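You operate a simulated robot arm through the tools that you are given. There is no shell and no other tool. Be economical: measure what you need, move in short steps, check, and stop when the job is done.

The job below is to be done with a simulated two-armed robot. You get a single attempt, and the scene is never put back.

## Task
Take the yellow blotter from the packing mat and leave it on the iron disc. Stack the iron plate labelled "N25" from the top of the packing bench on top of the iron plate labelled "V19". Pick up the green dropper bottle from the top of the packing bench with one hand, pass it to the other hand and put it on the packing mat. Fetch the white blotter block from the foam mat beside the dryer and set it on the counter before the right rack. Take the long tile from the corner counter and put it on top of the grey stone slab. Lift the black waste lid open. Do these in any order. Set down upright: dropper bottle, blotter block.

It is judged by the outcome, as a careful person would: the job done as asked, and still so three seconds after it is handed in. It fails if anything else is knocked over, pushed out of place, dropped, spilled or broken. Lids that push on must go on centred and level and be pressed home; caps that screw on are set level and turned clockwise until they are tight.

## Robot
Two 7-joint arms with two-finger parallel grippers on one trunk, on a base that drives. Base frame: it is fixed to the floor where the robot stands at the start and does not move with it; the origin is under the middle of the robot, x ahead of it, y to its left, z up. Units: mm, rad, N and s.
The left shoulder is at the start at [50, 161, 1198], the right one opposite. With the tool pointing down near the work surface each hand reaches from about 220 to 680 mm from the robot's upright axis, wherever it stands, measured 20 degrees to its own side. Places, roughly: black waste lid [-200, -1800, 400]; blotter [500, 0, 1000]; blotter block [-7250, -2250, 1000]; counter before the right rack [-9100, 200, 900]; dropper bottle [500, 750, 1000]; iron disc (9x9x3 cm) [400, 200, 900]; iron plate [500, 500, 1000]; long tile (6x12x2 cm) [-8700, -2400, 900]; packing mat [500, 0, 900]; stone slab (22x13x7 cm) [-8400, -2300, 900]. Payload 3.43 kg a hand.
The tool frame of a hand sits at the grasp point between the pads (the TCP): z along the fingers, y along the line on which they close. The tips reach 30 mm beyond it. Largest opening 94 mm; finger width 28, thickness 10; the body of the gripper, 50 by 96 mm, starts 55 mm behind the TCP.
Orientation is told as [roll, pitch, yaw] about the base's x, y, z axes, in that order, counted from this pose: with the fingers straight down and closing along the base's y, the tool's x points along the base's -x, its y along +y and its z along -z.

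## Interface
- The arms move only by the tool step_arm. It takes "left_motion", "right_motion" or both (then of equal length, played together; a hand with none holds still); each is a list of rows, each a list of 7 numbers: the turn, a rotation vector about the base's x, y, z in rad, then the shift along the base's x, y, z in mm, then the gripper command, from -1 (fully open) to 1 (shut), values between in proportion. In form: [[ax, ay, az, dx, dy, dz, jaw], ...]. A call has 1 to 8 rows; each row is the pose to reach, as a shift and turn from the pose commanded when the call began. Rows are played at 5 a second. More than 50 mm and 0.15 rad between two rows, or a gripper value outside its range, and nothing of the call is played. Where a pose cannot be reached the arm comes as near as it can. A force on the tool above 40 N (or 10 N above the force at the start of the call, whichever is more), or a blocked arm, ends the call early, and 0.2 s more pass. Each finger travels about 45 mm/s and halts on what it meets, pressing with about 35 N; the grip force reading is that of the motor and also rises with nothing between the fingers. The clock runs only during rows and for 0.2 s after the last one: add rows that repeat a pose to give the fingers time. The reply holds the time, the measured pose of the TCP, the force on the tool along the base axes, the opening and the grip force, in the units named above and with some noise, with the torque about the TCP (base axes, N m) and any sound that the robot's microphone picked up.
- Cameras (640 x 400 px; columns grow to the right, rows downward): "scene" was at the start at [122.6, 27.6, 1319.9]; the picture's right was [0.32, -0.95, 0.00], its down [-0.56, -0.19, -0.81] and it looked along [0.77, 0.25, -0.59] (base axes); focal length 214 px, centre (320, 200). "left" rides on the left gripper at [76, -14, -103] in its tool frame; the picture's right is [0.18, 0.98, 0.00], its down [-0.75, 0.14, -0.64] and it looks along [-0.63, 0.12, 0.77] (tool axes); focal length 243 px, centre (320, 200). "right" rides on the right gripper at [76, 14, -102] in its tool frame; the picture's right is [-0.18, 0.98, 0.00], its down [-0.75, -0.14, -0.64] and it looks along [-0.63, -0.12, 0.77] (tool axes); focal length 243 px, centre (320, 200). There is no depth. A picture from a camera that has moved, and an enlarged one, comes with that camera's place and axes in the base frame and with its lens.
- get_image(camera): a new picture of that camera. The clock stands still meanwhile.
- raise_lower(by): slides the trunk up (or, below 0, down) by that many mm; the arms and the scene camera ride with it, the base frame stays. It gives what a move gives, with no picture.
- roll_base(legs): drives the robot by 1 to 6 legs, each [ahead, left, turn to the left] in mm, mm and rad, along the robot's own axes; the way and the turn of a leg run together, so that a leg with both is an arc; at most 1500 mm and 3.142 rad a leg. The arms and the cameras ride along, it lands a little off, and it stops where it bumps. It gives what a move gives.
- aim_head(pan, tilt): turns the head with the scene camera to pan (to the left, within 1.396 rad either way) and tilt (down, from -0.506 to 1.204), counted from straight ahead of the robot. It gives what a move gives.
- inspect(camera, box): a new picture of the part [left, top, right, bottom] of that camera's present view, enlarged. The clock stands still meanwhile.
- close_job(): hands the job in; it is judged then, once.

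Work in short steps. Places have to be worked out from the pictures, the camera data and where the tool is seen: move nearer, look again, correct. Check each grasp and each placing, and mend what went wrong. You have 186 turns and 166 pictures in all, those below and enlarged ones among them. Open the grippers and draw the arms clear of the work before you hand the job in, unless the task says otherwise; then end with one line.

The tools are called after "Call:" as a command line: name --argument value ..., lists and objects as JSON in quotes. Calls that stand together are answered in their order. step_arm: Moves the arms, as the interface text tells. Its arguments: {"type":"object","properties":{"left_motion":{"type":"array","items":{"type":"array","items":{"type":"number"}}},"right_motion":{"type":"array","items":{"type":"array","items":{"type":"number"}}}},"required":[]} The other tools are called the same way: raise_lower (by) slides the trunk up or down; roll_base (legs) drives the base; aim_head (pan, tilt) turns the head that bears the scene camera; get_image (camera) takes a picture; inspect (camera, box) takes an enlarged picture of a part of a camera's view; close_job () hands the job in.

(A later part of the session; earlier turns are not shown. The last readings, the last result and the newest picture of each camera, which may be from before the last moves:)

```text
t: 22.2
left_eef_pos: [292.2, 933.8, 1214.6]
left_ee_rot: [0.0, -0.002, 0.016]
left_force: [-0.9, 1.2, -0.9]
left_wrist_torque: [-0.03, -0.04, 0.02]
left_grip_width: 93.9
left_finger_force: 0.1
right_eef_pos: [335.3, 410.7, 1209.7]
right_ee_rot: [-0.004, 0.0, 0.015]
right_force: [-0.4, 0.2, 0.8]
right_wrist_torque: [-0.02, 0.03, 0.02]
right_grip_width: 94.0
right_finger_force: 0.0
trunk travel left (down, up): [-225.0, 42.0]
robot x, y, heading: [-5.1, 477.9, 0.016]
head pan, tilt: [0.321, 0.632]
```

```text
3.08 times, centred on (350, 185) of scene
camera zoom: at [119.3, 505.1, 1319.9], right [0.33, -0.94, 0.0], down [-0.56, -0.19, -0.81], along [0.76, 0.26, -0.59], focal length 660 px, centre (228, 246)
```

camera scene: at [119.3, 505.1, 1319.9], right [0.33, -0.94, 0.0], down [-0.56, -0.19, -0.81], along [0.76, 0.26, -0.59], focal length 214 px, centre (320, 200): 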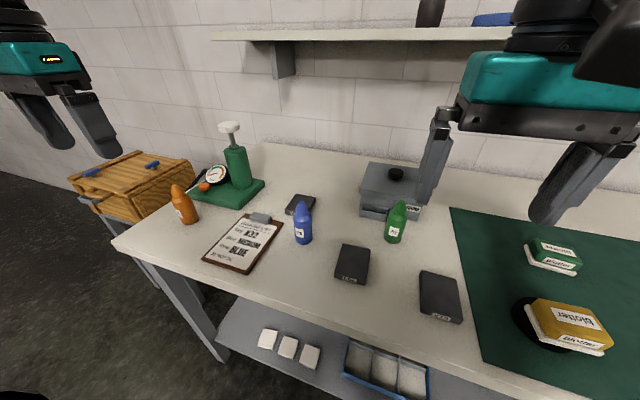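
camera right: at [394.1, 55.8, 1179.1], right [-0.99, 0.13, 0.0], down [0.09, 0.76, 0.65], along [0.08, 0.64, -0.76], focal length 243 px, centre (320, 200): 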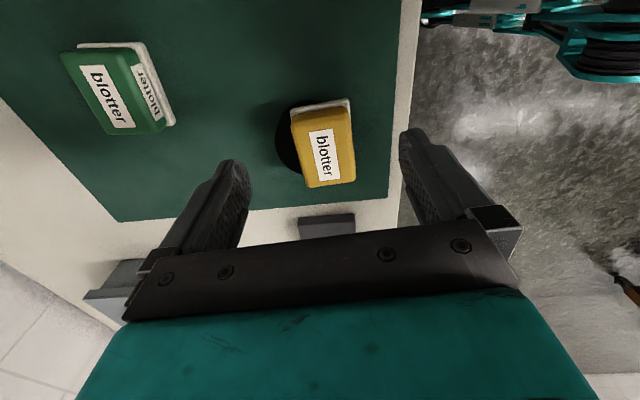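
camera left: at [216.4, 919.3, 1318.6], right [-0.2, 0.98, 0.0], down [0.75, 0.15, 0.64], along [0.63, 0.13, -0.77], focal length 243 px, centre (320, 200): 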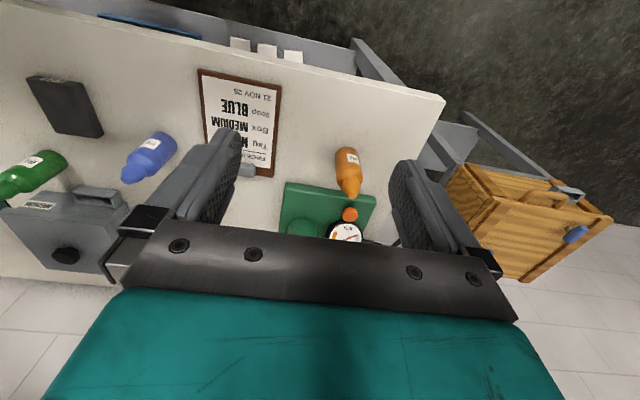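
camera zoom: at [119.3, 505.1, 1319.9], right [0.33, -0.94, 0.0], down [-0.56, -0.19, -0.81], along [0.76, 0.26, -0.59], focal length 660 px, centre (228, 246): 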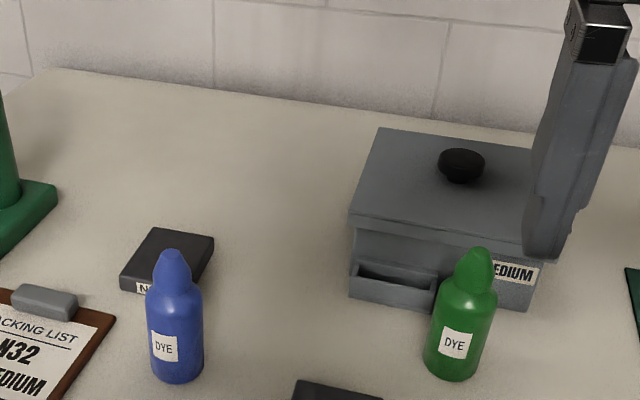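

One row was too long; I resend with even steps.

Call:
step_arm --left_motion '[[0, 0, 0, 38, -24, -15, -1], [0, 0, 0, 76, -48, -30, -1], [0, 0, 0, 114, -72, -45, -1], [0, 0, 0, 152, -96, -60, -1], [0, 0, 0, 190, -120, -75, -1], [0, 0, 0, 228, -144, -90, -1], [0, 0, 0, 266, -168, -105, -1], [0, 0, -0.01, 304, -192, -120, -1]]'

Call:
get_image --camera "left"

Call:
inspect --camera "scene" --box '[250, 120, 450, 250]'

```text
t: 24.0
left_eef_pos: [561.7, 750.7, 1099.6]
left_ee_rot: [0.001, -0.005, 0.005]
left_force: [0.2, 0.8, -0.7]
left_wrist_torque: [0.03, -0.05, 0.02]
left_grip_width: 94.0
left_finger_force: 0.1
left hand out of reach, approached as far as the arm can: row 8
right_eef_pos: [333.3, 410.4, 1210.2]
right_ee_rot: [-0.005, -0.001, 0.015]
right_force: [-0.2, -0.9, 0.1]
right_wrist_torque: [0.02, 0.01, 0.0]
right_grip_width: 93.9
right_finger_force: 0.2
trunk travel left (down, up): [-225.0, 42.0]
robot x, y, heading: [-4.5, 478.4, 0.012]
head pan, tilt: [0.321, 0.632]
```

```text
127 pictures are left
camera left: at [486.3, 737.2, 1202.6], right [-0.19, 0.98, 0.0], down [0.75, 0.15, 0.64], along [0.63, 0.12, -0.76], focal length 243 px, centre (320, 200)
```

left: 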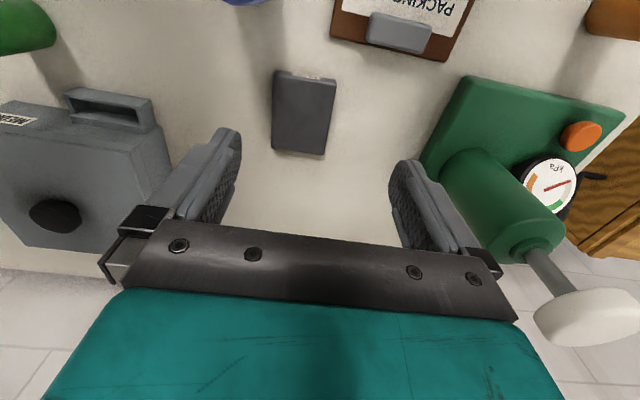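

```text
3.08 times, centred on (350, 185) of scene
camera zoom: at [118.3, 504.4, 1320.1], right [0.33, -0.94, 0.0], down [-0.56, -0.19, -0.81], along [0.76, 0.27, -0.59], focal length 660 px, centre (228, 246)
```

zoom: 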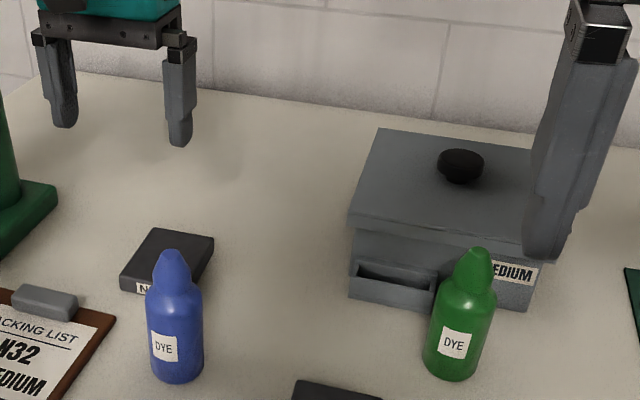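

The reach is short here; N25 sits at about [596, 739]. I shift the base 60 mm left to bring it well within reach.

Call:
roll_base --legs '[[5, 60, -0.012]]'

Call:
get_image --camera "left"

```text
t: 25.0
left_eef_pos: [571.5, 802.0, 1097.8]
left_ee_rot: [0.001, -0.001, -0.011]
left_force: [-0.1, 0.3, -0.8]
left_wrist_torque: [-0.04, 0.0, 0.01]
left_grip_width: 94.1
left_finger_force: 0.0
right_eef_pos: [340.2, 464.7, 1209.8]
right_ee_rot: [-0.007, -0.001, -0.002]
right_force: [-1.0, 1.0, -1.2]
right_wrist_torque: [0.0, 0.0, 0.01]
right_grip_width: 94.0
right_finger_force: 0.1
trunk travel left (down, up): [-225.0, 42.0]
robot x, y, heading: [2.8, 533.6, -0.003]
head pan, tilt: [0.321, 0.632]
```

```text
125 pictures are left
camera left: at [495.5, 788.8, 1201.9], right [-0.17, 0.98, 0.0], down [0.75, 0.13, 0.64], along [0.63, 0.11, -0.77], focal length 243 px, centre (320, 200)
```

left: 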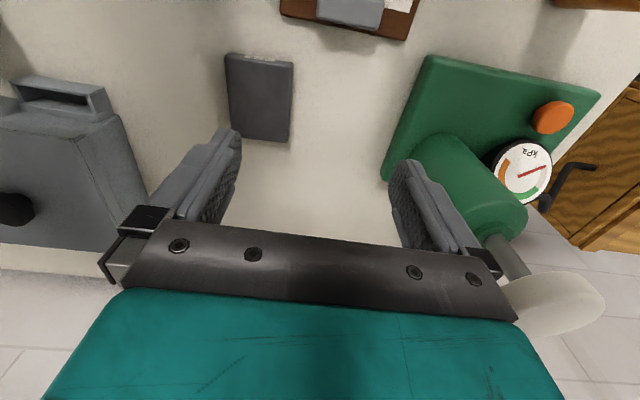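

N25 spans x 555–645, y 701–771 (70 mm wide), yaw about 0.04. I move above it and down to about z=970 to recheck.

Call:
step_arm --left_motion '[[0, 0, 0.02, 10, -22, -35, -1], [0, 0, 0.04, 20, -44, -70, -1], [0, 0, 0.05, 30, -65, -100, -1], [0, 0, 0.05, 30, -65, -127, -1]]'

Call:
get_image --camera "left"

Call:
inspect --camera "scene" --box '[270, 120, 430, 250]'

```text
t: 26.0
left_eef_pos: [539.5, 772.9, 1002.4]
left_ee_rot: [0.0, -0.003, 0.039]
left_force: [0.1, 0.3, -0.8]
left_wrist_torque: [-0.02, 0.0, 0.02]
left_grip_width: 94.0
left_finger_force: 0.1
left hand out of reach, approached as far as the arm can: row 1, 2, 3, 4
right_eef_pos: [338.6, 463.1, 1209.7]
right_ee_rot: [-0.005, -0.002, -0.002]
right_force: [0.5, 0.2, 0.8]
right_wrist_torque: [0.0, 0.01, 0.02]
right_grip_width: 94.0
right_finger_force: 0.1
trunk travel left (down, up): [-225.0, 42.0]
robot x, y, heading: [2.8, 533.0, -0.001]
head pan, tilt: [0.321, 0.632]
```

```text
124 pictures are left
camera left: at [464.0, 757.8, 1105.6], right [-0.22, 0.97, 0.0], down [0.75, 0.17, 0.64], along [0.63, 0.14, -0.77], focal length 243 px, centre (320, 200)
```

left: 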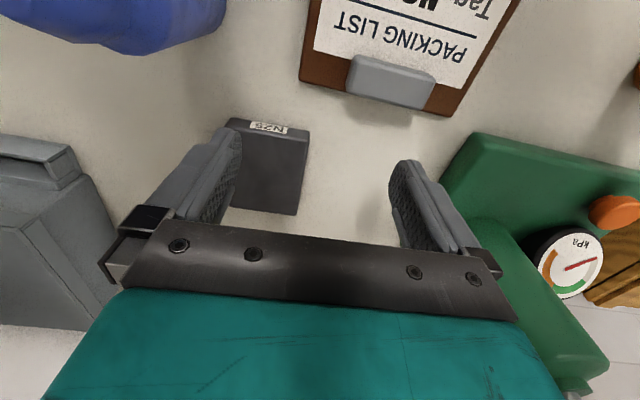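

```text
3.08 times, centred on (350, 185) of scene
camera zoom: at [124.4, 560.7, 1319.9], right [0.31, -0.95, 0.0], down [-0.56, -0.19, -0.81], along [0.77, 0.25, -0.59], focal length 660 px, centre (228, 246)
```

zoom: 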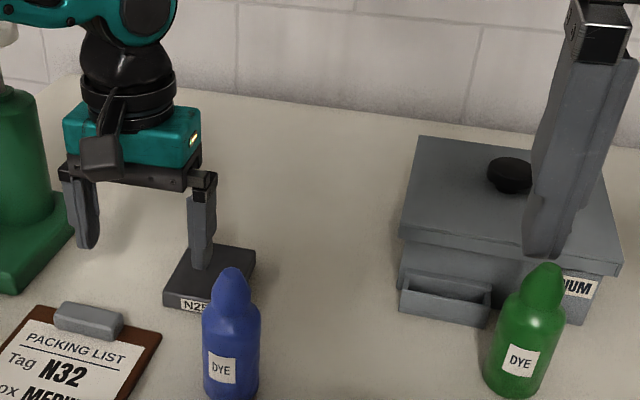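

The arm runs out of reach at this height, so lowering the trunk should help. First I raise the left hand, then lower the trunk 110 mm.

Call:
step_arm --left_motion '[[0, 0, 0, 0, 0, 40, -1], [0, 0, 0, 0, 0, 80, -1], [0, 0, 0, 0, 0, 110, -1]]'

Call:
raise_lower --by -110

```text
t: 26.8
left_eef_pos: [539.5, 773.2, 1117.3]
left_ee_rot: [-0.001, -0.003, 0.04]
left_force: [0.0, -0.1, 0.3]
left_wrist_torque: [-0.02, -0.03, -0.04]
left_grip_width: 94.1
left_finger_force: 0.0
right_eef_pos: [338.8, 462.4, 1208.5]
right_ee_rot: [-0.006, -0.002, -0.001]
right_force: [0.6, 0.1, 0.2]
right_wrist_torque: [0.02, 0.01, 0.01]
right_grip_width: 94.1
right_finger_force: 0.0
trunk travel left (down, up): [-225.0, 42.0]
robot x, y, heading: [2.4, 534.5, -0.0]
head pan, tilt: [0.321, 0.632]
```

```text
t: 28.2
left_eef_pos: [540.2, 772.6, 1006.6]
left_ee_rot: [-0.001, -0.004, 0.04]
left_force: [-0.5, -1.1, 0.0]
left_wrist_torque: [-0.01, 0.02, 0.0]
left_grip_width: 93.7
left_finger_force: 0.2
right_eef_pos: [338.1, 463.0, 1099.6]
right_ee_rot: [-0.006, -0.003, -0.002]
right_force: [-0.1, 0.1, -0.2]
right_wrist_torque: [-0.01, -0.03, 0.01]
right_grip_width: 94.1
right_finger_force: 0.0
trunk travel left (down, up): [-115.0, 152.0]
robot x, y, heading: [2.4, 531.7, -0.001]
head pan, tilt: [0.321, 0.632]
```

Now I go over N25 again at about z=968.

Call:
step_arm --left_motion '[[0, 0, 0, 30, -18, -10, -1], [0, 0, 0, 62, -36, -20, -1], [0, 0, 0, 62, -36, -38, -1]]'

Call:
get_image --camera "left"

Call:
inspect --camera "scene" --box '[270, 100, 430, 230]'

```text
t: 29.0
left_eef_pos: [553.8, 765.0, 971.6]
left_ee_rot: [-0.001, -0.002, 0.039]
left_force: [-1.1, -0.3, 0.0]
left_wrist_torque: [0.03, 0.02, 0.0]
left_grip_width: 94.1
left_finger_force: 0.1
left hand out of reach, approached as far as the arm can: row 1, 2, 3
right_eef_pos: [338.8, 463.0, 1100.6]
right_ee_rot: [-0.006, -0.001, -0.001]
right_force: [-0.5, -0.5, 0.3]
right_wrist_torque: [0.01, -0.01, 0.01]
right_grip_width: 93.6
right_finger_force: 0.0
trunk travel left (down, up): [-115.0, 152.0]
robot x, y, heading: [1.9, 532.5, -0.0]
head pan, tilt: [0.321, 0.632]
```

```text
122 pictures are left
camera left: at [478.4, 748.8, 1075.6], right [-0.22, 0.97, 0.0], down [0.74, 0.17, 0.64], along [0.63, 0.14, -0.76], focal length 243 px, centre (320, 200)
```

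left: 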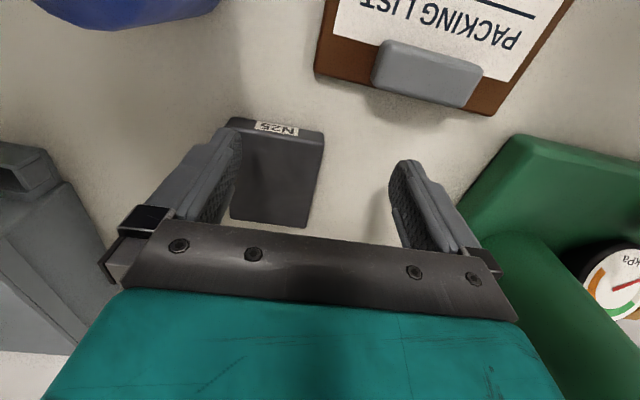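

```text
3.08 times, centred on (350, 165) of scene
camera zoom: at [124.4, 560.7, 1209.9], right [0.31, -0.95, 0.0], down [-0.56, -0.19, -0.81], along [0.77, 0.25, -0.59], focal length 660 px, centre (228, 308)
```

zoom: 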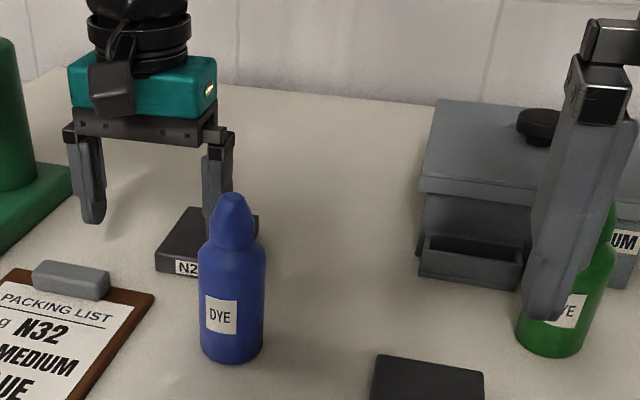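

The arm still stops short. Perhaps I can drive a bit nearer the bench; I look down to see the clearance between base and bench.

Call:
aim_head --pan 0 --tilt 1.2

Call:
get_image --camera "scene"

```text
t: 30.0
left_eef_pos: [553.4, 765.8, 972.8]
left_ee_rot: [-0.002, -0.003, 0.04]
left_force: [0.1, -0.3, 0.6]
left_wrist_torque: [0.02, -0.03, 0.03]
left_grip_width: 93.8
left_finger_force: 0.0
right_eef_pos: [339.1, 463.5, 1098.8]
right_ee_rot: [-0.007, -0.001, -0.003]
right_force: [0.1, -0.5, 0.1]
right_wrist_torque: [-0.02, -0.01, -0.03]
right_grip_width: 94.0
right_finger_force: 0.1
trunk travel left (down, up): [-115.0, 152.0]
robot x, y, heading: [2.7, 532.1, 0.0]
head pan, tilt: [0.0, 1.201]
```

```text
120 pictures are left
camera scene: at [97.4, 533.1, 1168.1], right [0.0, -1.0, 0.0], down [-0.93, 0.0, -0.36], along [0.36, 0.0, -0.93], focal length 214 px, centre (320, 200)
```

scene: 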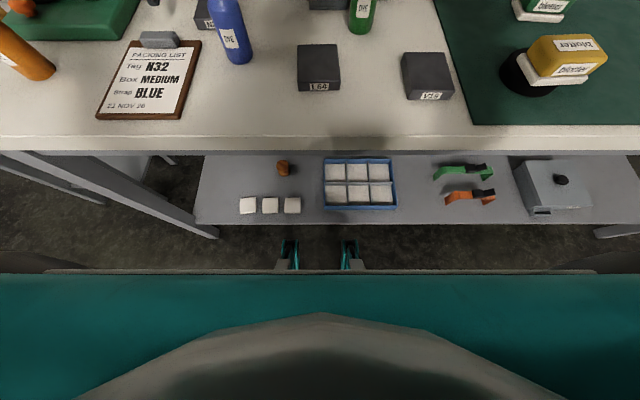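

There's little room ahead of the base, so rather than drive I test whether a higher shoulder gives more reach: trunk back up, then approach from above.

Call:
raise_lower --by 140

Call:
step_arm --left_motion '[[0, 0, 0, -15, -5, -30, -1], [0, 0, 0, -15, -15, -60, -1], [0, 0, 0, 0, -20, -80, -1], [0, 0, 0, 20, -24, -100, -1], [0, 0, 0, 40, -28, -120, -1]]'

```text
t: 31.7
left_eef_pos: [553.5, 764.6, 1112.8]
left_ee_rot: [-0.002, -0.002, 0.04]
left_force: [0.4, 0.2, -0.2]
left_wrist_torque: [0.0, 0.0, -0.01]
left_grip_width: 94.1
left_finger_force: 0.1
right_eef_pos: [338.6, 462.6, 1238.9]
right_ee_rot: [-0.004, -0.001, -0.001]
right_force: [0.0, 1.1, -0.4]
right_wrist_torque: [0.01, -0.02, 0.03]
right_grip_width: 94.2
right_finger_force: 0.0
trunk travel left (down, up): [-255.0, 12.0]
robot x, y, heading: [2.8, 531.6, -0.001]
head pan, tilt: [0.0, 1.201]
```

```text
t: 32.9
left_eef_pos: [535.4, 774.4, 1021.2]
left_ee_rot: [-0.004, -0.005, 0.041]
left_force: [-0.9, 0.1, 0.3]
left_wrist_torque: [-0.03, 0.01, -0.05]
left_grip_width: 94.0
left_finger_force: 0.1
left hand out of reach, approached as far as the arm can: row 2, 3, 4, 5
right_eef_pos: [337.8, 463.7, 1240.6]
right_ee_rot: [-0.005, -0.004, -0.001]
right_force: [-0.6, 0.2, -0.4]
right_wrist_torque: [0.0, 0.0, 0.02]
right_grip_width: 94.2
right_finger_force: 0.0
trunk travel left (down, up): [-255.0, 12.0]
robot x, y, heading: [0.7, 533.4, -0.002]
head pan, tilt: [0.0, 1.201]
```

The stuck direction looks like a joint limit of this posture rather than real reach. I retract the left hand up and inward, then re-extend toward N25.

Call:
step_arm --left_motion '[[0, 0, -0.02, 0, 0, 45, -1], [0, 0, -0.04, -10, 0, 90, -1], [0, 0, -0.04, -50, -20, 105, -1], [0, 0, -0.04, -95, -40, 105, -1], [0, 0, -0.04, -135, -65, 105, -1], [0, 0, -0.04, -165, -95, 105, -1], [0, 0, -0.04, -180, -130, 105, -1], [0, 0, -0.04, -190, -170, 105, -1]]'

Call:
step_arm --left_motion '[[0, 0, 0, 40, 20, 0, -1], [0, 0, 0, 80, 40, 0, -1], [0, 0, 0, 120, 60, 0, -1], [0, 0, 0, 150, 80, -15, -1], [0, 0, 0, 180, 100, -30, -1], [0, 0, 0, 215, 120, -50, -1], [0, 0, 0, 240, 130, -80, -1], [0, 0, 0.03, 256, 134, -120, -1]]'

Call:
get_image --camera "left"

```text
t: 34.7
left_eef_pos: [343.9, 617.6, 1123.9]
left_ee_rot: [-0.002, -0.004, 0.001]
left_force: [-0.7, 0.3, -0.5]
left_wrist_torque: [0.0, 0.01, 0.02]
left_grip_width: 94.1
left_finger_force: 0.0
left hand out of reach, approached as far as the arm can: row 8
right_eef_pos: [339.1, 463.0, 1239.1]
right_ee_rot: [-0.005, -0.004, -0.003]
right_force: [0.4, 0.4, 0.1]
right_wrist_torque: [0.0, -0.01, 0.0]
right_grip_width: 93.9
right_finger_force: 0.1
trunk travel left (down, up): [-255.0, 12.0]
robot x, y, heading: [2.1, 534.7, 0.005]
head pan, tilt: [0.0, 1.201]
```

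```text
t: 36.5
left_eef_pos: [545.3, 781.2, 1032.4]
left_ee_rot: [-0.002, -0.006, 0.028]
left_force: [0.3, 0.0, -0.6]
left_wrist_torque: [0.01, -0.01, -0.02]
left_grip_width: 94.0
left_finger_force: 0.2
left hand out of reach, approached as far as the arm can: row 5, 6, 7, 8
right_eef_pos: [338.0, 463.4, 1240.0]
right_ee_rot: [-0.007, -0.003, -0.002]
right_force: [-0.1, 0.5, 0.4]
right_wrist_torque: [0.0, 0.0, -0.02]
right_grip_width: 93.9
right_finger_force: 0.0
trunk travel left (down, up): [-255.0, 12.0]
robot x, y, heading: [3.4, 531.1, -0.002]
head pan, tilt: [0.0, 1.201]
```

```text
119 pictures are left
camera left: at [468.8, 766.7, 1135.9], right [-0.21, 0.98, 0.0], down [0.75, 0.16, 0.65], along [0.63, 0.14, -0.76], focal length 243 px, centre (320, 200)
```

left: 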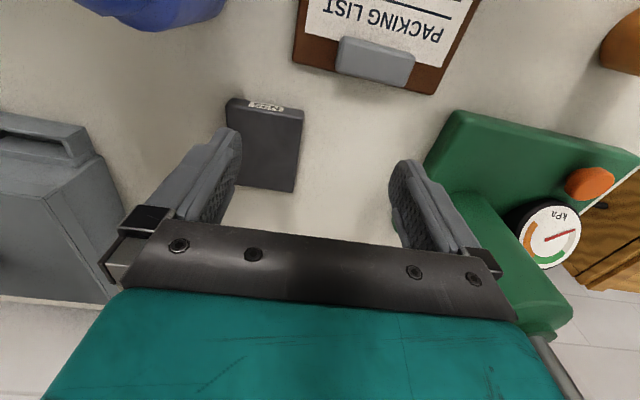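

The left arm seems to be in an awkward posture. I look at it with the head camera.

Call:
aim_head --pan 0.9 --tilt 0.5

Call:
get_image --camera "scene"

```text
t: 37.7
left_eef_pos: [546.0, 780.4, 1033.5]
left_ee_rot: [-0.001, -0.006, 0.031]
left_force: [0.1, 1.0, -0.3]
left_wrist_torque: [0.03, -0.03, 0.01]
left_grip_width: 94.0
left_finger_force: 0.0
right_eef_pos: [338.2, 462.4, 1239.9]
right_ee_rot: [-0.005, -0.003, -0.003]
right_force: [-0.4, -0.6, -0.1]
right_wrist_torque: [0.0, 0.02, 0.01]
right_grip_width: 94.1
right_finger_force: 0.0
trunk travel left (down, up): [-255.0, 12.0]
robot x, y, heading: [0.6, 535.2, -0.0]
head pan, tilt: [0.901, 0.499]
```

```text
118 pictures are left
camera scene: at [98.1, 604.4, 1361.7], right [0.78, -0.62, 0.0], down [-0.3, -0.37, -0.88], along [0.55, 0.69, -0.48], focal length 214 px, centre (320, 200)
```

scene: 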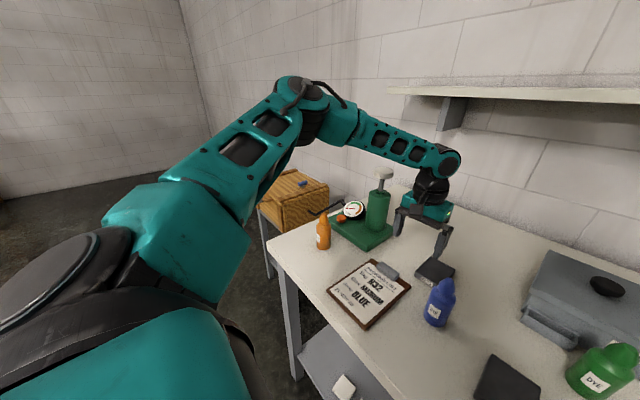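

The elbow is out and high, forearm pointing inward, so the wrist roll may be what's limiting. I test the same move with the hand turned a bit clockwise.

Call:
step_arm --left_motion '[[0, 0, -0.14, 0, 0, 0, -1], [0, 0, -0.28, 0, 0, 0, -1], [0, 0, -0.42, 10, -10, 0, -1], [0, 0, -0.42, 30, -25, 0, -1], [0, 0, -0.42, 54, -40, 0, -1]]'

```text
t: 38.9
left_eef_pos: [546.2, 772.1, 1049.2]
left_ee_rot: [-0.002, -0.006, -0.39]
left_force: [1.0, -0.1, -0.4]
left_wrist_torque: [0.01, -0.02, 0.02]
left_grip_width: 94.0
left_finger_force: 0.0
left hand out of reach, approached as far as the arm can: row 3, 4, 5
right_eef_pos: [338.6, 464.2, 1240.3]
right_ee_rot: [-0.006, 0.0, -0.002]
right_force: [0.6, -0.9, 0.1]
right_wrist_torque: [0.02, 0.01, 0.03]
right_grip_width: 94.1
right_finger_force: 0.1
trunk travel left (down, up): [-255.0, 12.0]
robot x, y, heading: [3.7, 533.5, -0.004]
head pan, tilt: [0.901, 0.499]
```

Still blocked, so it's the left arm's posture. The right arm worked well, so I'll use it for N25 with the base further left. I retract the left hand first.

Call:
step_arm --left_motion '[[0, 0, 0.1, 0, 0, 45, -1], [0, 0, 0.2, -10, 5, 90, -1], [0, 0, 0.3, -45, 20, 115, -1], [0, 0, 0.39, -85, 40, 130, -1], [0, 0, 0.39, -125, 60, 145, -1], [0, 0, 0.39, -165, 80, 160, -1], [0, 0, 0.39, -205, 100, 165, -1], [0, 0, 0.39, -235, 130, 165, -1]]'

Call:
aim_head --pan 0.5 --tilt 0.6

Call:
get_image --camera "scene"

```text
t: 40.7
left_eef_pos: [310.2, 901.2, 1211.3]
left_ee_rot: [-0.001, -0.002, 0.001]
left_force: [-0.4, 0.0, -0.1]
left_wrist_torque: [-0.01, -0.05, 0.0]
left_grip_width: 94.0
left_finger_force: 0.0
right_eef_pos: [337.8, 463.5, 1239.1]
right_ee_rot: [-0.006, -0.005, -0.002]
right_force: [0.3, 0.3, -0.7]
right_wrist_torque: [0.0, -0.01, 0.02]
right_grip_width: 94.1
right_finger_force: 0.1
trunk travel left (down, up): [-255.0, 12.0]
robot x, y, heading: [4.2, 530.6, -0.002]
head pan, tilt: [0.901, 0.499]
```

```text
t: 41.5
left_eef_pos: [310.7, 900.4, 1213.3]
left_ee_rot: [-0.004, -0.004, -0.001]
left_force: [-0.1, -0.4, 0.4]
left_wrist_torque: [0.03, 0.0, 0.01]
left_grip_width: 94.2
left_finger_force: 0.0
right_eef_pos: [340.0, 463.9, 1239.5]
right_ee_rot: [-0.005, -0.004, -0.002]
right_force: [0.5, 0.3, 0.1]
right_wrist_torque: [0.02, 0.01, -0.01]
right_grip_width: 94.2
right_finger_force: 0.0
trunk travel left (down, up): [-255.0, 12.0]
robot x, y, heading: [-0.1, 532.3, -0.008]
head pan, tilt: [0.499, 0.6]
```

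```text
117 pictures are left
camera scene: at [119.0, 575.5, 1352.7], right [0.48, -0.88, 0.0], down [-0.5, -0.27, -0.83], along [0.72, 0.39, -0.56], focal length 214 px, centre (320, 200)
```

scene: 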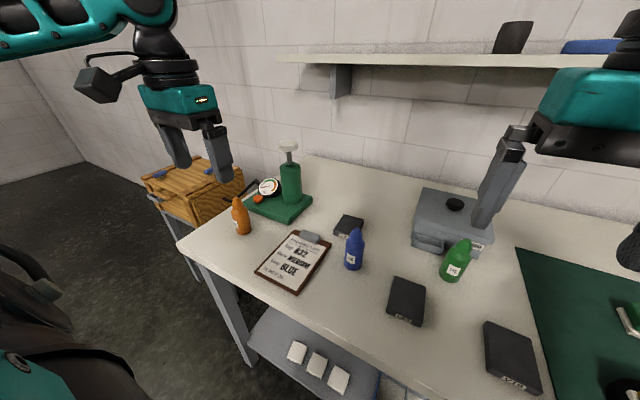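

Floor to the left is clear. I drive left 390 mm so that N25 lies on the right arm's side.

Call:
roll_base --legs '[[0, 390, 0.005]]'

Call:
step_arm --right_motion '[[0, 0, 0, 40, -15, -10, -1], [0, 0, 0, 80, -30, -25, -1], [0, 0, 0, 120, -45, -40, -1], [0, 0, 0, 160, -60, -60, -1], [0, 0, 0, 195, -75, -85, -1], [0, 0, 0, 225, -90, -115, -1], [0, 0, 0, 245, -100, -150, -1]]'

Call:
get_image --camera "right"

```text
t: 44.0
left_eef_pos: [307.5, 1306.8, 1212.7]
left_ee_rot: [-0.003, -0.003, 0.009]
left_force: [0.2, -0.6, -0.6]
left_wrist_torque: [-0.04, 0.0, -0.01]
left_grip_width: 93.8
left_finger_force: 0.1
right_eef_pos: [338.7, 870.3, 1240.2]
right_ee_rot: [-0.005, -0.001, 0.007]
right_force: [-0.9, 0.6, 0.6]
right_wrist_torque: [0.01, 0.01, -0.02]
right_grip_width: 94.2
right_finger_force: 0.1
trunk travel left (down, up): [-255.0, 12.0]
robot x, y, heading: [3.4, 938.4, 0.008]
head pan, tilt: [0.499, 0.6]
```

```text
t: 45.6
left_eef_pos: [306.7, 1307.5, 1211.9]
left_ee_rot: [-0.002, -0.002, 0.01]
left_force: [0.4, 0.2, 0.4]
left_wrist_torque: [0.03, -0.03, -0.01]
left_grip_width: 94.0
left_finger_force: 0.1
right_eef_pos: [583.1, 770.5, 1085.3]
right_ee_rot: [-0.005, -0.001, 0.009]
right_force: [0.5, -1.3, -0.3]
right_wrist_torque: [-0.02, 0.02, 0.02]
right_grip_width: 93.7
right_finger_force: 0.1
trunk travel left (down, up): [-255.0, 12.0]
robot x, y, heading: [0.2, 935.0, 0.008]
head pan, tilt: [0.499, 0.6]
```

```text
116 pictures are left
camera right: at [506.3, 783.3, 1188.6], right [0.18, 0.98, -0.01], down [0.75, -0.13, 0.64], along [0.63, -0.12, -0.76], focal length 243 px, centre (320, 200)
```

right: 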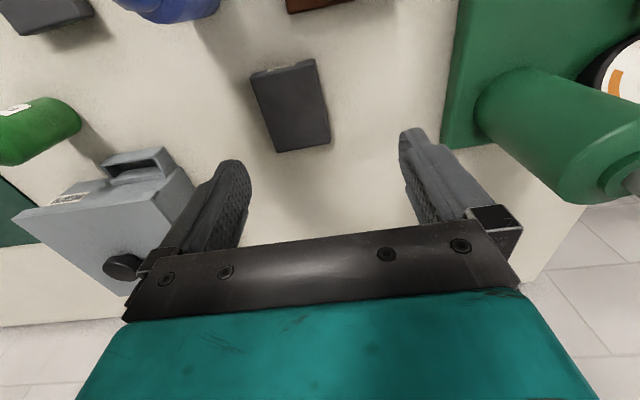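

The right arm reaches easily. N25's centre is about [600, 733], yaw ≈0.03; I move over it and lower to z≈968.

Call:
step_arm --right_motion '[[0, 0, 0.01, 8, -20, -35, -1], [0, 0, 0.02, 17, -38, -70, -1], [0, 0, 0.02, 17, -38, -115, -1]]'

Call:
get_image --camera "right"

Call:
inspect --camera "scene" --box '[240, 120, 560, 320]'

```text
t: 46.4
left_eef_pos: [307.0, 1307.4, 1212.2]
left_ee_rot: [-0.001, -0.003, 0.008]
left_force: [0.8, 0.2, 0.5]
left_wrist_torque: [0.0, 0.01, 0.01]
left_grip_width: 94.0
left_finger_force: 0.2
right_eef_pos: [600.0, 732.9, 973.3]
right_ee_rot: [-0.006, -0.002, 0.027]
right_force: [-0.6, -0.4, -0.3]
right_wrist_torque: [0.04, 0.0, 0.0]
right_grip_width: 94.2
right_finger_force: 0.0
trunk travel left (down, up): [-255.0, 12.0]
robot x, y, heading: [0.5, 937.5, 0.009]
head pan, tilt: [0.499, 0.6]
```

```text
115 pictures are left
camera right: at [523.4, 743.6, 1076.6], right [0.16, 0.99, 0.0], down [0.76, -0.12, 0.64], along [0.64, -0.1, -0.76], focal length 243 px, centre (320, 200)
```

right: 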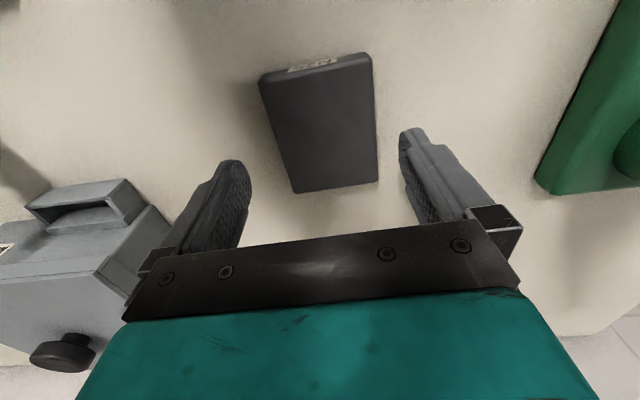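

```text
2.00 times, centred on (400, 220) of scene
camera zoom: at [118.1, 979.3, 1352.7], right [0.48, -0.87, 0.0], down [-0.49, -0.27, -0.82], along [0.72, 0.4, -0.57], focal length 429 px, centre (160, 160)
```

zoom: 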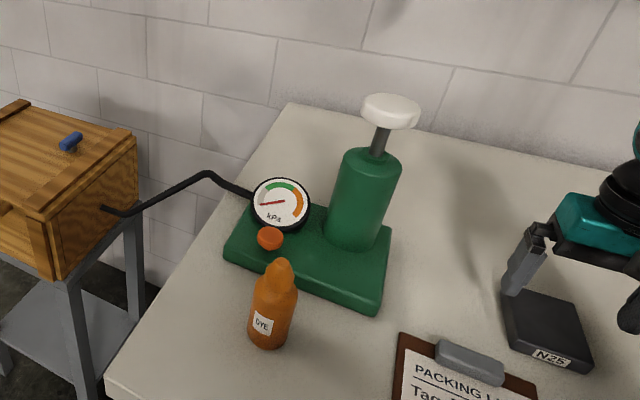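

N25's centre works out at about [594, 736]. I shift slightly, lower to z≈937, and close.

Call:
step_arm --right_motion '[[0, 0, 0, -5, 3, -20, -1], [0, 0, 0, -5, 3, -37, -1], [0, 0, 0, -5, 3, -37, 0], [0, 0, 0, -5, 3, -37, 0.6], [0, 0, 0, -5, 3, -37, 0.8], [0, 0, 0, -5, 3, -37, 0.8]]'

Call:
get_image --camera "right"

Call:
inspect --camera "scene" --box '[460, 200, 580, 320]'

```text
t: 47.8
left_eef_pos: [307.3, 1305.8, 1212.9]
left_ee_rot: [-0.003, -0.004, 0.01]
left_force: [-0.2, -0.2, -0.7]
left_wrist_torque: [0.0, 0.01, -0.02]
left_grip_width: 94.1
left_finger_force: 0.0
right_eef_pos: [595.4, 734.6, 935.9]
right_ee_rot: [-0.005, -0.002, 0.028]
right_force: [0.1, 2.9, 0.1]
right_wrist_torque: [0.31, -0.26, 0.14]
right_grip_width: 69.8
right_finger_force: 34.7
trunk travel left (down, up): [-255.0, 12.0]
robot x, y, heading: [3.0, 933.8, 0.004]
head pan, tilt: [0.499, 0.6]
```

```text
113 pictures are left
camera right: at [517.6, 746.1, 1038.9], right [0.16, 0.99, 0.0], down [0.76, -0.12, 0.64], along [0.64, -0.1, -0.76], focal length 243 px, centre (320, 200)
```

right: 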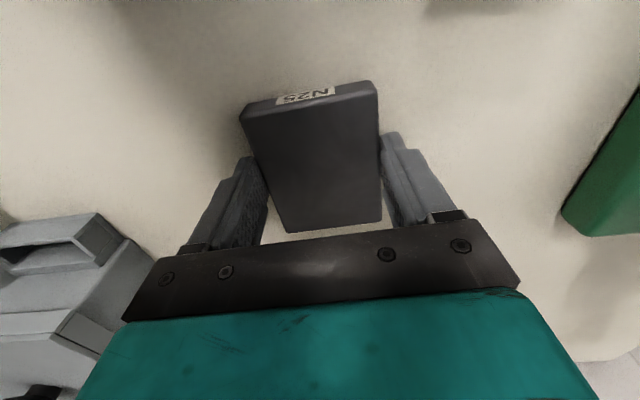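

```text
3.33 times, centred on (520, 260) of scene
camera zoom: at [117.9, 979.5, 1352.7], right [0.48, -0.87, 0.0], down [-0.49, -0.27, -0.82], along [0.72, 0.4, -0.57], focal length 715 px, centre (-347, 0)
```

zoom: 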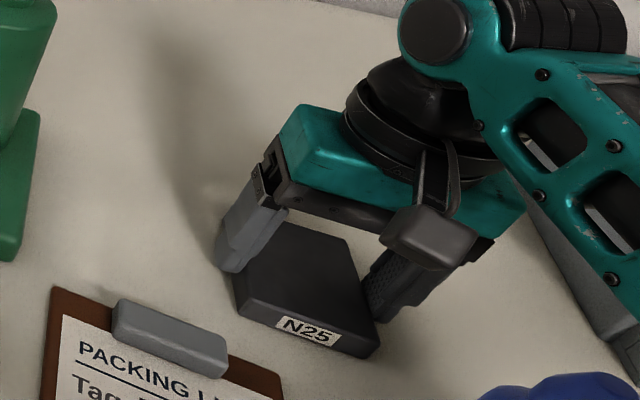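

Firm, centred grip at 70 mm. I lift N25 and check it stays.

Call:
step_arm --right_motion '[[0, 0, 0, 0, 0, 15, 0.8], [0, 0, 0, 0, 0, 45, 0.8], [0, 0, 0, 0, 0, 90, 0.8], [0, 0, 0, 0, 0, 130, 0.8]]'

Call:
get_image --camera "right"

```text
t: 48.8
left_eef_pos: [306.6, 1305.9, 1213.4]
left_ee_rot: [0.0, -0.003, 0.008]
left_force: [-0.5, 0.2, 0.1]
left_wrist_torque: [-0.02, -0.02, 0.03]
left_grip_width: 94.1
left_finger_force: 0.0
right_eef_pos: [593.9, 734.8, 1068.0]
right_ee_rot: [-0.006, 0.001, 0.029]
right_force: [-0.4, -0.1, -9.0]
right_wrist_torque: [0.01, 0.03, -0.03]
right_grip_width: 70.0
right_finger_force: 35.3
trunk travel left (down, up): [-255.0, 12.0]
robot x, y, heading: [1.1, 936.9, 0.007]
head pan, tilt: [0.499, 0.6]
```

```text
111 pictures are left
camera right: at [517.0, 746.9, 1171.3], right [0.16, 0.99, -0.01], down [0.76, -0.12, 0.64], along [0.63, -0.11, -0.77], focal length 243 px, centre (320, 200)
```

right: 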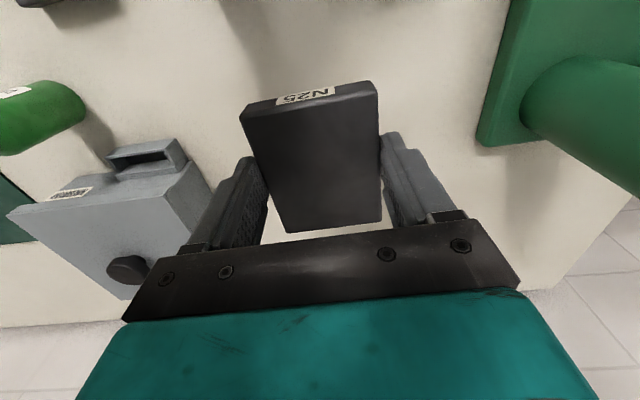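

Held well (9 N). I raise and draw it back to x≈430, then drive right so it's near V19.

Call:
step_arm --right_motion '[[0, 0, 0, -10, 0, 40, 0.8], [0, 0, 0, -45, 0, 60, 0.8], [0, 0, 0, -90, 0, 60, 0.8], [0, 0, -0.02, -135, 0, 60, 0.8], [0, 0, -0.03, -165, 0, 60, 0.8]]'

Call:
roll_base --legs '[[0, -385, -0.006]]'

Call:
aim_head --pan -0.3 --tilt 0.8

Call:
get_image --camera "scene"

Call:
get_image --camera "right"

```text
t: 50.0
left_eef_pos: [306.3, 1306.2, 1213.3]
left_ee_rot: [-0.001, -0.003, 0.009]
left_force: [0.0, -0.1, -0.6]
left_wrist_torque: [0.0, -0.02, 0.01]
left_grip_width: 94.0
left_finger_force: 0.0
right_eef_pos: [429.8, 731.8, 1128.2]
right_ee_rot: [-0.005, -0.001, -0.004]
right_force: [0.1, -0.2, -8.4]
right_wrist_torque: [0.0, 0.04, -0.01]
right_grip_width: 69.6
right_finger_force: 34.9
trunk travel left (down, up): [-255.0, 12.0]
robot x, y, heading: [4.5, 937.3, 0.005]
head pan, tilt: [0.499, 0.6]
```

```text
t: 52.5
left_eef_pos: [312.3, 917.1, 1212.0]
left_ee_rot: [0.0, -0.003, -0.009]
left_force: [0.9, -0.4, 0.7]
left_wrist_torque: [0.04, -0.01, -0.01]
left_grip_width: 94.1
left_finger_force: 0.0
right_eef_pos: [429.9, 341.9, 1127.9]
right_ee_rot: [-0.005, -0.002, -0.018]
right_force: [-0.2, -0.4, -8.2]
right_wrist_torque: [0.0, 0.08, 0.0]
right_grip_width: 69.8
right_finger_force: 34.7
trunk travel left (down, up): [-255.0, 12.0]
robot x, y, heading: [-1.5, 556.1, -0.01]
head pan, tilt: [0.499, 0.6]
```

```text
t: 53.6
left_eef_pos: [312.1, 916.5, 1212.2]
left_ee_rot: [-0.002, -0.004, -0.008]
left_force: [-0.6, -0.6, -0.3]
left_wrist_torque: [0.0, 0.03, 0.0]
left_grip_width: 93.7
left_finger_force: 0.1
right_eef_pos: [429.5, 341.4, 1128.1]
right_ee_rot: [-0.006, -0.003, -0.019]
right_force: [0.7, -0.4, -8.6]
right_wrist_torque: [0.03, 0.06, -0.01]
right_grip_width: 69.7
right_finger_force: 34.5
trunk travel left (down, up): [-255.0, 12.0]
robot x, y, heading: [1.7, 549.6, -0.009]
head pan, tilt: [-0.3, 0.799]
```

```text
110 pictures are left
camera scene: at [117.7, 527.1, 1335.7], right [-0.3, -0.95, 0.0], down [-0.68, 0.22, -0.7], along [0.66, -0.21, -0.72], focal length 214 px, centre (320, 200)
```

scene: 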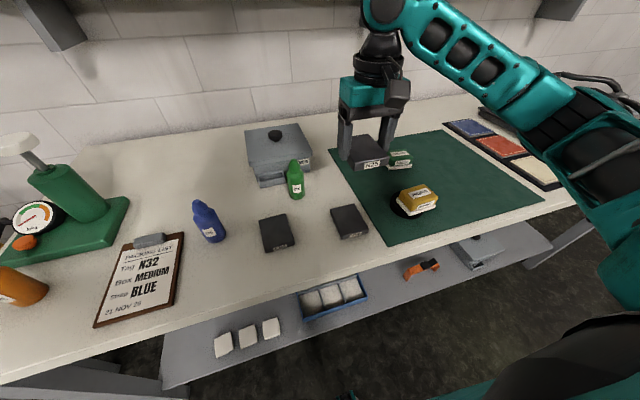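

```text
109 pictures are left
camera right: at [352.1, 356.9, 1230.7], right [0.2, 0.98, 0.0], down [0.75, -0.15, 0.64], along [0.63, -0.13, -0.77], focal length 243 px, centre (320, 200)
```

right: 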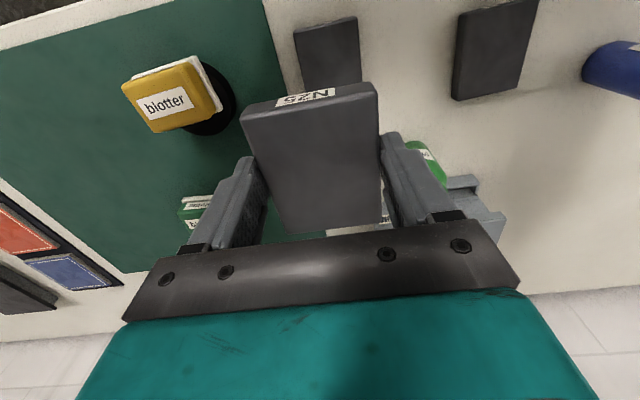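

I zoom on V19 to get its centre and orientation.

Call:
inspect --camera "scene" --box '[310, 190, 390, 250]'

Call:
inspect --camera "right" --box '[230, 0, 390, 100]'

```text
6.67 times, centred on (350, 220) of scene
camera zoom: at [117.7, 527.1, 1335.7], right [-0.3, -0.95, 0.0], down [-0.68, 0.22, -0.7], along [0.66, -0.21, -0.72], focal length 1430 px, centre (120, 67)
```

zoom: 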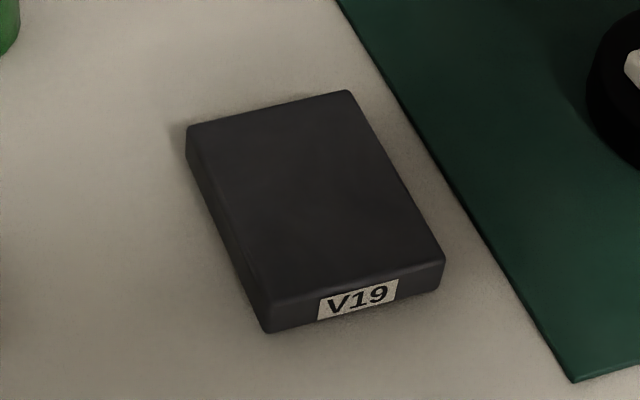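

```text
4.00 times, centred on (310, 50) of right
camera zoom: at [352.1, 356.9, 1230.7], right [0.2, 0.98, 0.0], down [0.75, -0.15, 0.64], along [0.63, -0.13, -0.77], focal length 970 px, centre (360, 800)
```

zoom: 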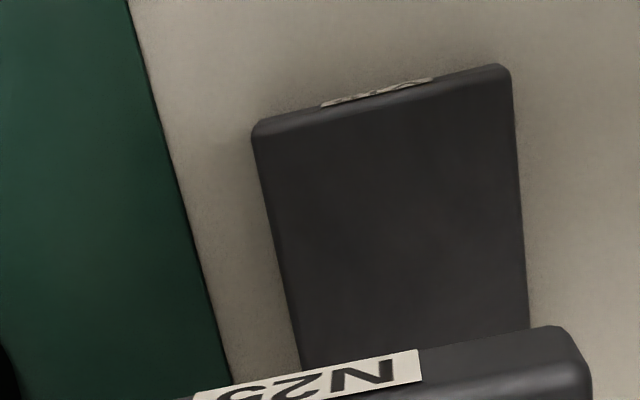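

V19's centre is about [416, 358], yaw ≈-0.01. I bring N25 above it and lower to z≈975.

Call:
step_arm --right_motion '[[0, 0, 0, -7, 8, -40, 0.8], [0, 0, 0.008, -14, 16, -80, 0.8], [0, 0, 0.008, -14, 16, -120, 0.8], [0, 0, 0.008, -14, 16, -153, 0.8]]'

Call:
inspect --camera "scene" --box '[300, 150, 410, 250]'

Call:
get_image --camera "right"

```text
t: 54.6
left_eef_pos: [311.9, 917.9, 1212.7]
left_ee_rot: [0.0, -0.002, -0.009]
left_force: [0.4, 0.4, 1.0]
left_wrist_torque: [0.01, 0.0, -0.02]
left_grip_width: 94.1
left_finger_force: 0.0
right_eef_pos: [416.0, 355.7, 977.4]
right_ee_rot: [-0.006, -0.003, -0.008]
right_force: [-0.2, -0.2, -8.8]
right_wrist_torque: [0.02, 0.06, -0.03]
right_grip_width: 69.6
right_finger_force: 35.3
trunk travel left (down, up): [-255.0, 12.0]
robot x, y, heading: [-1.7, 552.8, -0.008]
head pan, tilt: [-0.3, 0.799]
```

```text
4.00 times, centred on (355, 200) of scene
camera zoom: at [117.7, 526.9, 1335.8], right [-0.3, -0.95, 0.0], down [-0.68, 0.22, -0.7], along [0.66, -0.21, -0.72], focal length 858 px, centre (180, 200)
```

zoom: 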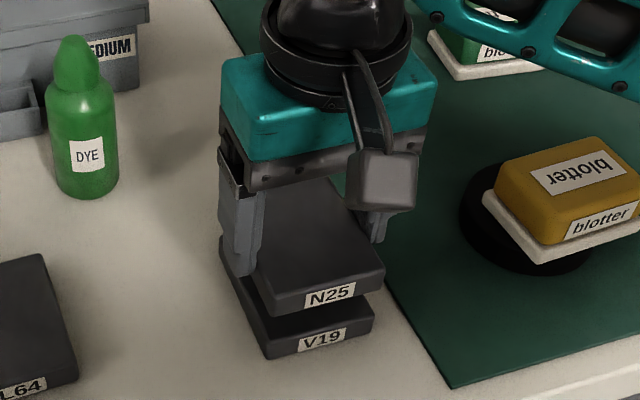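

```text
105 pictures are left
camera right: at [338.5, 370.3, 1079.6], right [0.19, 0.98, 0.0], down [0.75, -0.14, 0.64], along [0.63, -0.13, -0.76], focal length 243 px, centre (320, 200)
```

right: 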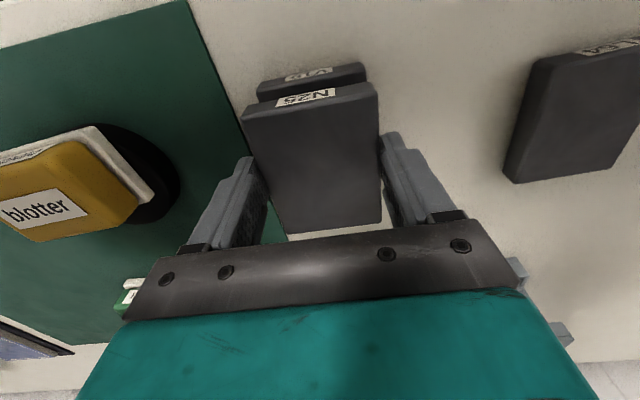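

Aligned within about 3 mm; I correct it and lower slowly to contact.

Call:
step_arm --right_motion '[[0, 0, 0, -2, 3, -10, 0.8], [0, 0, 0, -2, 3, -16, 0.8], [0, 0, 0, -2, 3, -20, 0.8], [0, 0, 0, -2, 3, -23, 0.8], [0, 0, 0, -2, 3, -26, 0.8]]'

Call:
inspect --camera "scene" --box '[300, 150, 410, 250]'

```text
t: 55.8
left_eef_pos: [307.6, 917.7, 1214.9]
left_ee_rot: [0.0, -0.006, -0.007]
left_force: [-0.4, -0.3, -0.1]
left_wrist_torque: [-0.03, 0.01, -0.01]
left_grip_width: 94.0
left_finger_force: 0.1
right_eef_pos: [413.7, 361.5, 954.1]
right_ee_rot: [-0.004, -0.013, -0.01]
right_force: [-1.5, -4.6, 22.7]
right_wrist_torque: [0.39, 0.07, 0.51]
right_grip_width: 70.1
right_finger_force: 34.9
trunk travel left (down, up): [-255.0, 12.0]
robot x, y, heading: [1.6, 549.5, -0.008]
head pan, tilt: [-0.3, 0.799]
```

```text
4.00 times, centred on (355, 200) of scene
camera zoom: at [114.9, 527.4, 1336.6], right [-0.3, -0.95, 0.0], down [-0.68, 0.22, -0.7], along [0.67, -0.21, -0.72], focal length 858 px, centre (180, 200)
```

zoom: 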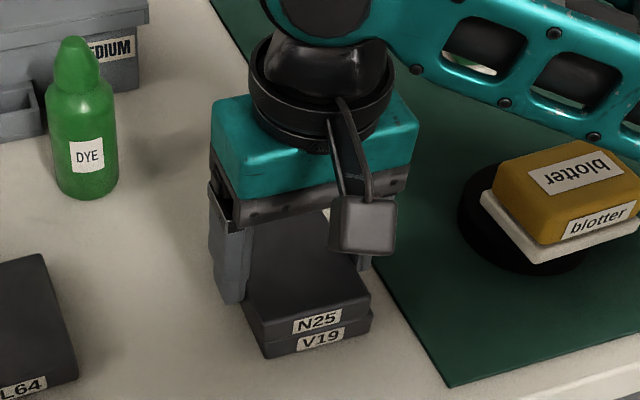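

N25 is seated on V19. I ease off 3 mm, open and rise.

Call:
step_arm --right_motion '[[0, 0, 0, 0, 0, 2, 0.8], [0, 0, 0, 0, 0, 2, 0], [0, 0, 0, 0, 0, 2, -1], [0, 0, 0, 0, 0, 2, -1], [0, 0, 0, 0, 0, 40, -1], [0, 0, 0, 0, 0, 85, -1], [0, 0, 0, 0, 0, 130, -1]]'

Call:
get_image --camera "scene"

Call:
inspect --camera "right" --box '[230, 0, 480, 200]'

```text
t: 57.4
left_eef_pos: [310.9, 917.5, 1212.8]
left_ee_rot: [0.0, -0.005, -0.008]
left_force: [-0.2, 1.0, 0.9]
left_wrist_torque: [-0.01, -0.02, 0.01]
left_grip_width: 94.0
left_finger_force: 0.0
right_eef_pos: [414.2, 357.9, 1080.2]
right_ee_rot: [-0.006, -0.001, -0.01]
right_force: [0.8, 0.5, -0.9]
right_wrist_torque: [0.04, 0.01, 0.0]
right_grip_width: 94.2
right_finger_force: 0.0
trunk travel left (down, up): [-255.0, 12.0]
robot x, y, heading: [0.6, 548.4, -0.011]
head pan, tilt: [-0.3, 0.799]
```

```text
103 pictures are left
camera scene: at [116.8, 527.5, 1335.8], right [-0.3, -0.95, 0.0], down [-0.68, 0.22, -0.7], along [0.66, -0.21, -0.72], focal length 214 px, centre (320, 200)
```

scene: 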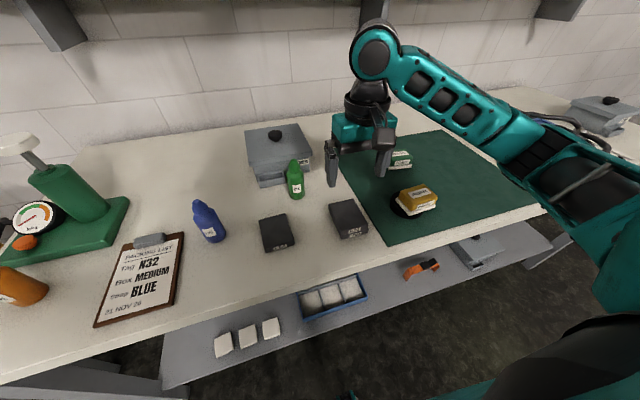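

```text
2.00 times, centred on (355, 100) of right
camera zoom: at [336.7, 372.3, 1182.6], right [0.19, 0.98, -0.01], down [0.75, -0.14, 0.64], along [0.63, -0.13, -0.77], focal length 485 px, centre (250, 400)
```

zoom: 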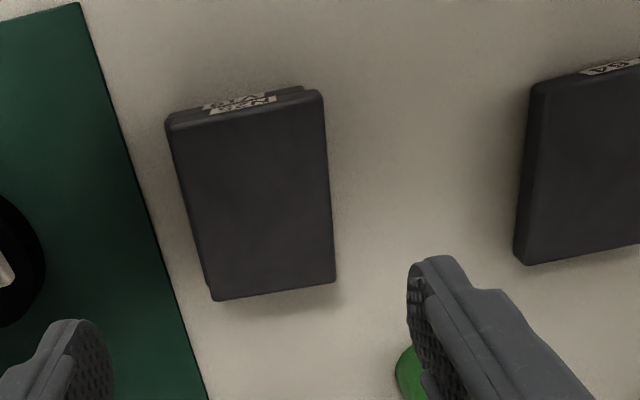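

N25 is stacked neatly on V19. Next the green bottle: the right hand will take it from above and the left will receive it with near-horizontal fingers (closing along x, pointing right). I first turn the left hand into that attitude in free space.

Call:
step_arm --left_motion '[[-0.0729, 0.0729, 0.1041, 0, 0, 0, -1], [-0.1458, 0.1458, 0.2082, 0, 0, 0, -1], [-0.2187, 0.2187, 0.3123, 5, 0, 0, -1], [-0.2916, 0.2916, 0.4164, 10, 0, 0, -1], [-0.3645, 0.3645, 0.5205, 15, 0, 0, -1], [-0.4374, 0.4374, 0.6246, 20, 0, 0, -1], [-0.5103, 0.5103, 0.7287, 25, 0, 0, -1], [-0.5832, 0.5832, 0.8328, 30, 0, 0, -1]]'

Call:
step_arm --left_motion '[[-0.0729, 0.0729, 0.1041, 0, 0, 0, -1], [-0.1458, 0.1458, 0.2082, 0, 0, 0, -1], [-0.2187, 0.2187, 0.3123, 5, 0, 0, -1], [-0.2916, 0.2916, 0.4164, 10, 0, 0, -1], [-0.3645, 0.3645, 0.5212, 15, 0, 0, -1]]'

Call:
inspect --camera "right" --box '[380, 120, 640, 320]'

```text
t: 59.2
left_eef_pos: [342.9, 918.3, 1212.8]
left_ee_rot: [-0.338, 0.737, 0.746]
left_force: [0.0, 0.7, -0.2]
left_wrist_torque: [0.01, 0.02, -0.01]
left_grip_width: 93.7
left_finger_force: 0.0
right_eef_pos: [414.4, 357.8, 1080.5]
right_ee_rot: [-0.007, -0.001, -0.008]
right_force: [0.7, -0.1, 0.0]
right_wrist_torque: [0.0, 0.0, 0.0]
right_grip_width: 94.1
right_finger_force: 0.0
trunk travel left (down, up): [-255.0, 12.0]
robot x, y, heading: [-0.2, 552.5, -0.008]
head pan, tilt: [-0.3, 0.799]
```

```text
t: 60.4
left_eef_pos: [357.3, 916.9, 1213.3]
left_ee_rot: [-0.019, 1.218, 1.552]
left_force: [0.5, 0.1, -0.5]
left_wrist_torque: [0.0, -0.04, -0.02]
left_grip_width: 94.1
left_finger_force: 0.1
right_eef_pos: [415.6, 358.0, 1079.6]
right_ee_rot: [-0.005, -0.001, -0.008]
right_force: [0.1, -0.1, -0.4]
right_wrist_torque: [0.02, 0.02, -0.02]
right_grip_width: 93.9
right_finger_force: 0.0
trunk travel left (down, up): [-255.0, 12.0]
robot x, y, heading: [-1.4, 548.7, -0.012]
head pan, tilt: [-0.3, 0.799]
```

```text
2.00 times, centred on (510, 220) of right
camera zoom: at [337.2, 372.2, 1182.4], right [0.19, 0.98, 0.0], down [0.75, -0.14, 0.64], along [0.63, -0.13, -0.76], focal length 485 px, centre (-60, 160)
```

zoom: 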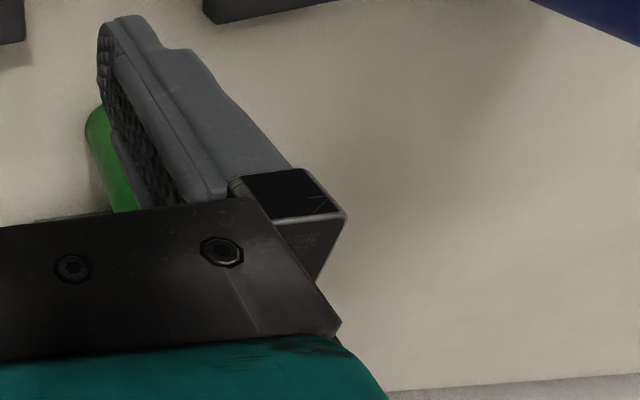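

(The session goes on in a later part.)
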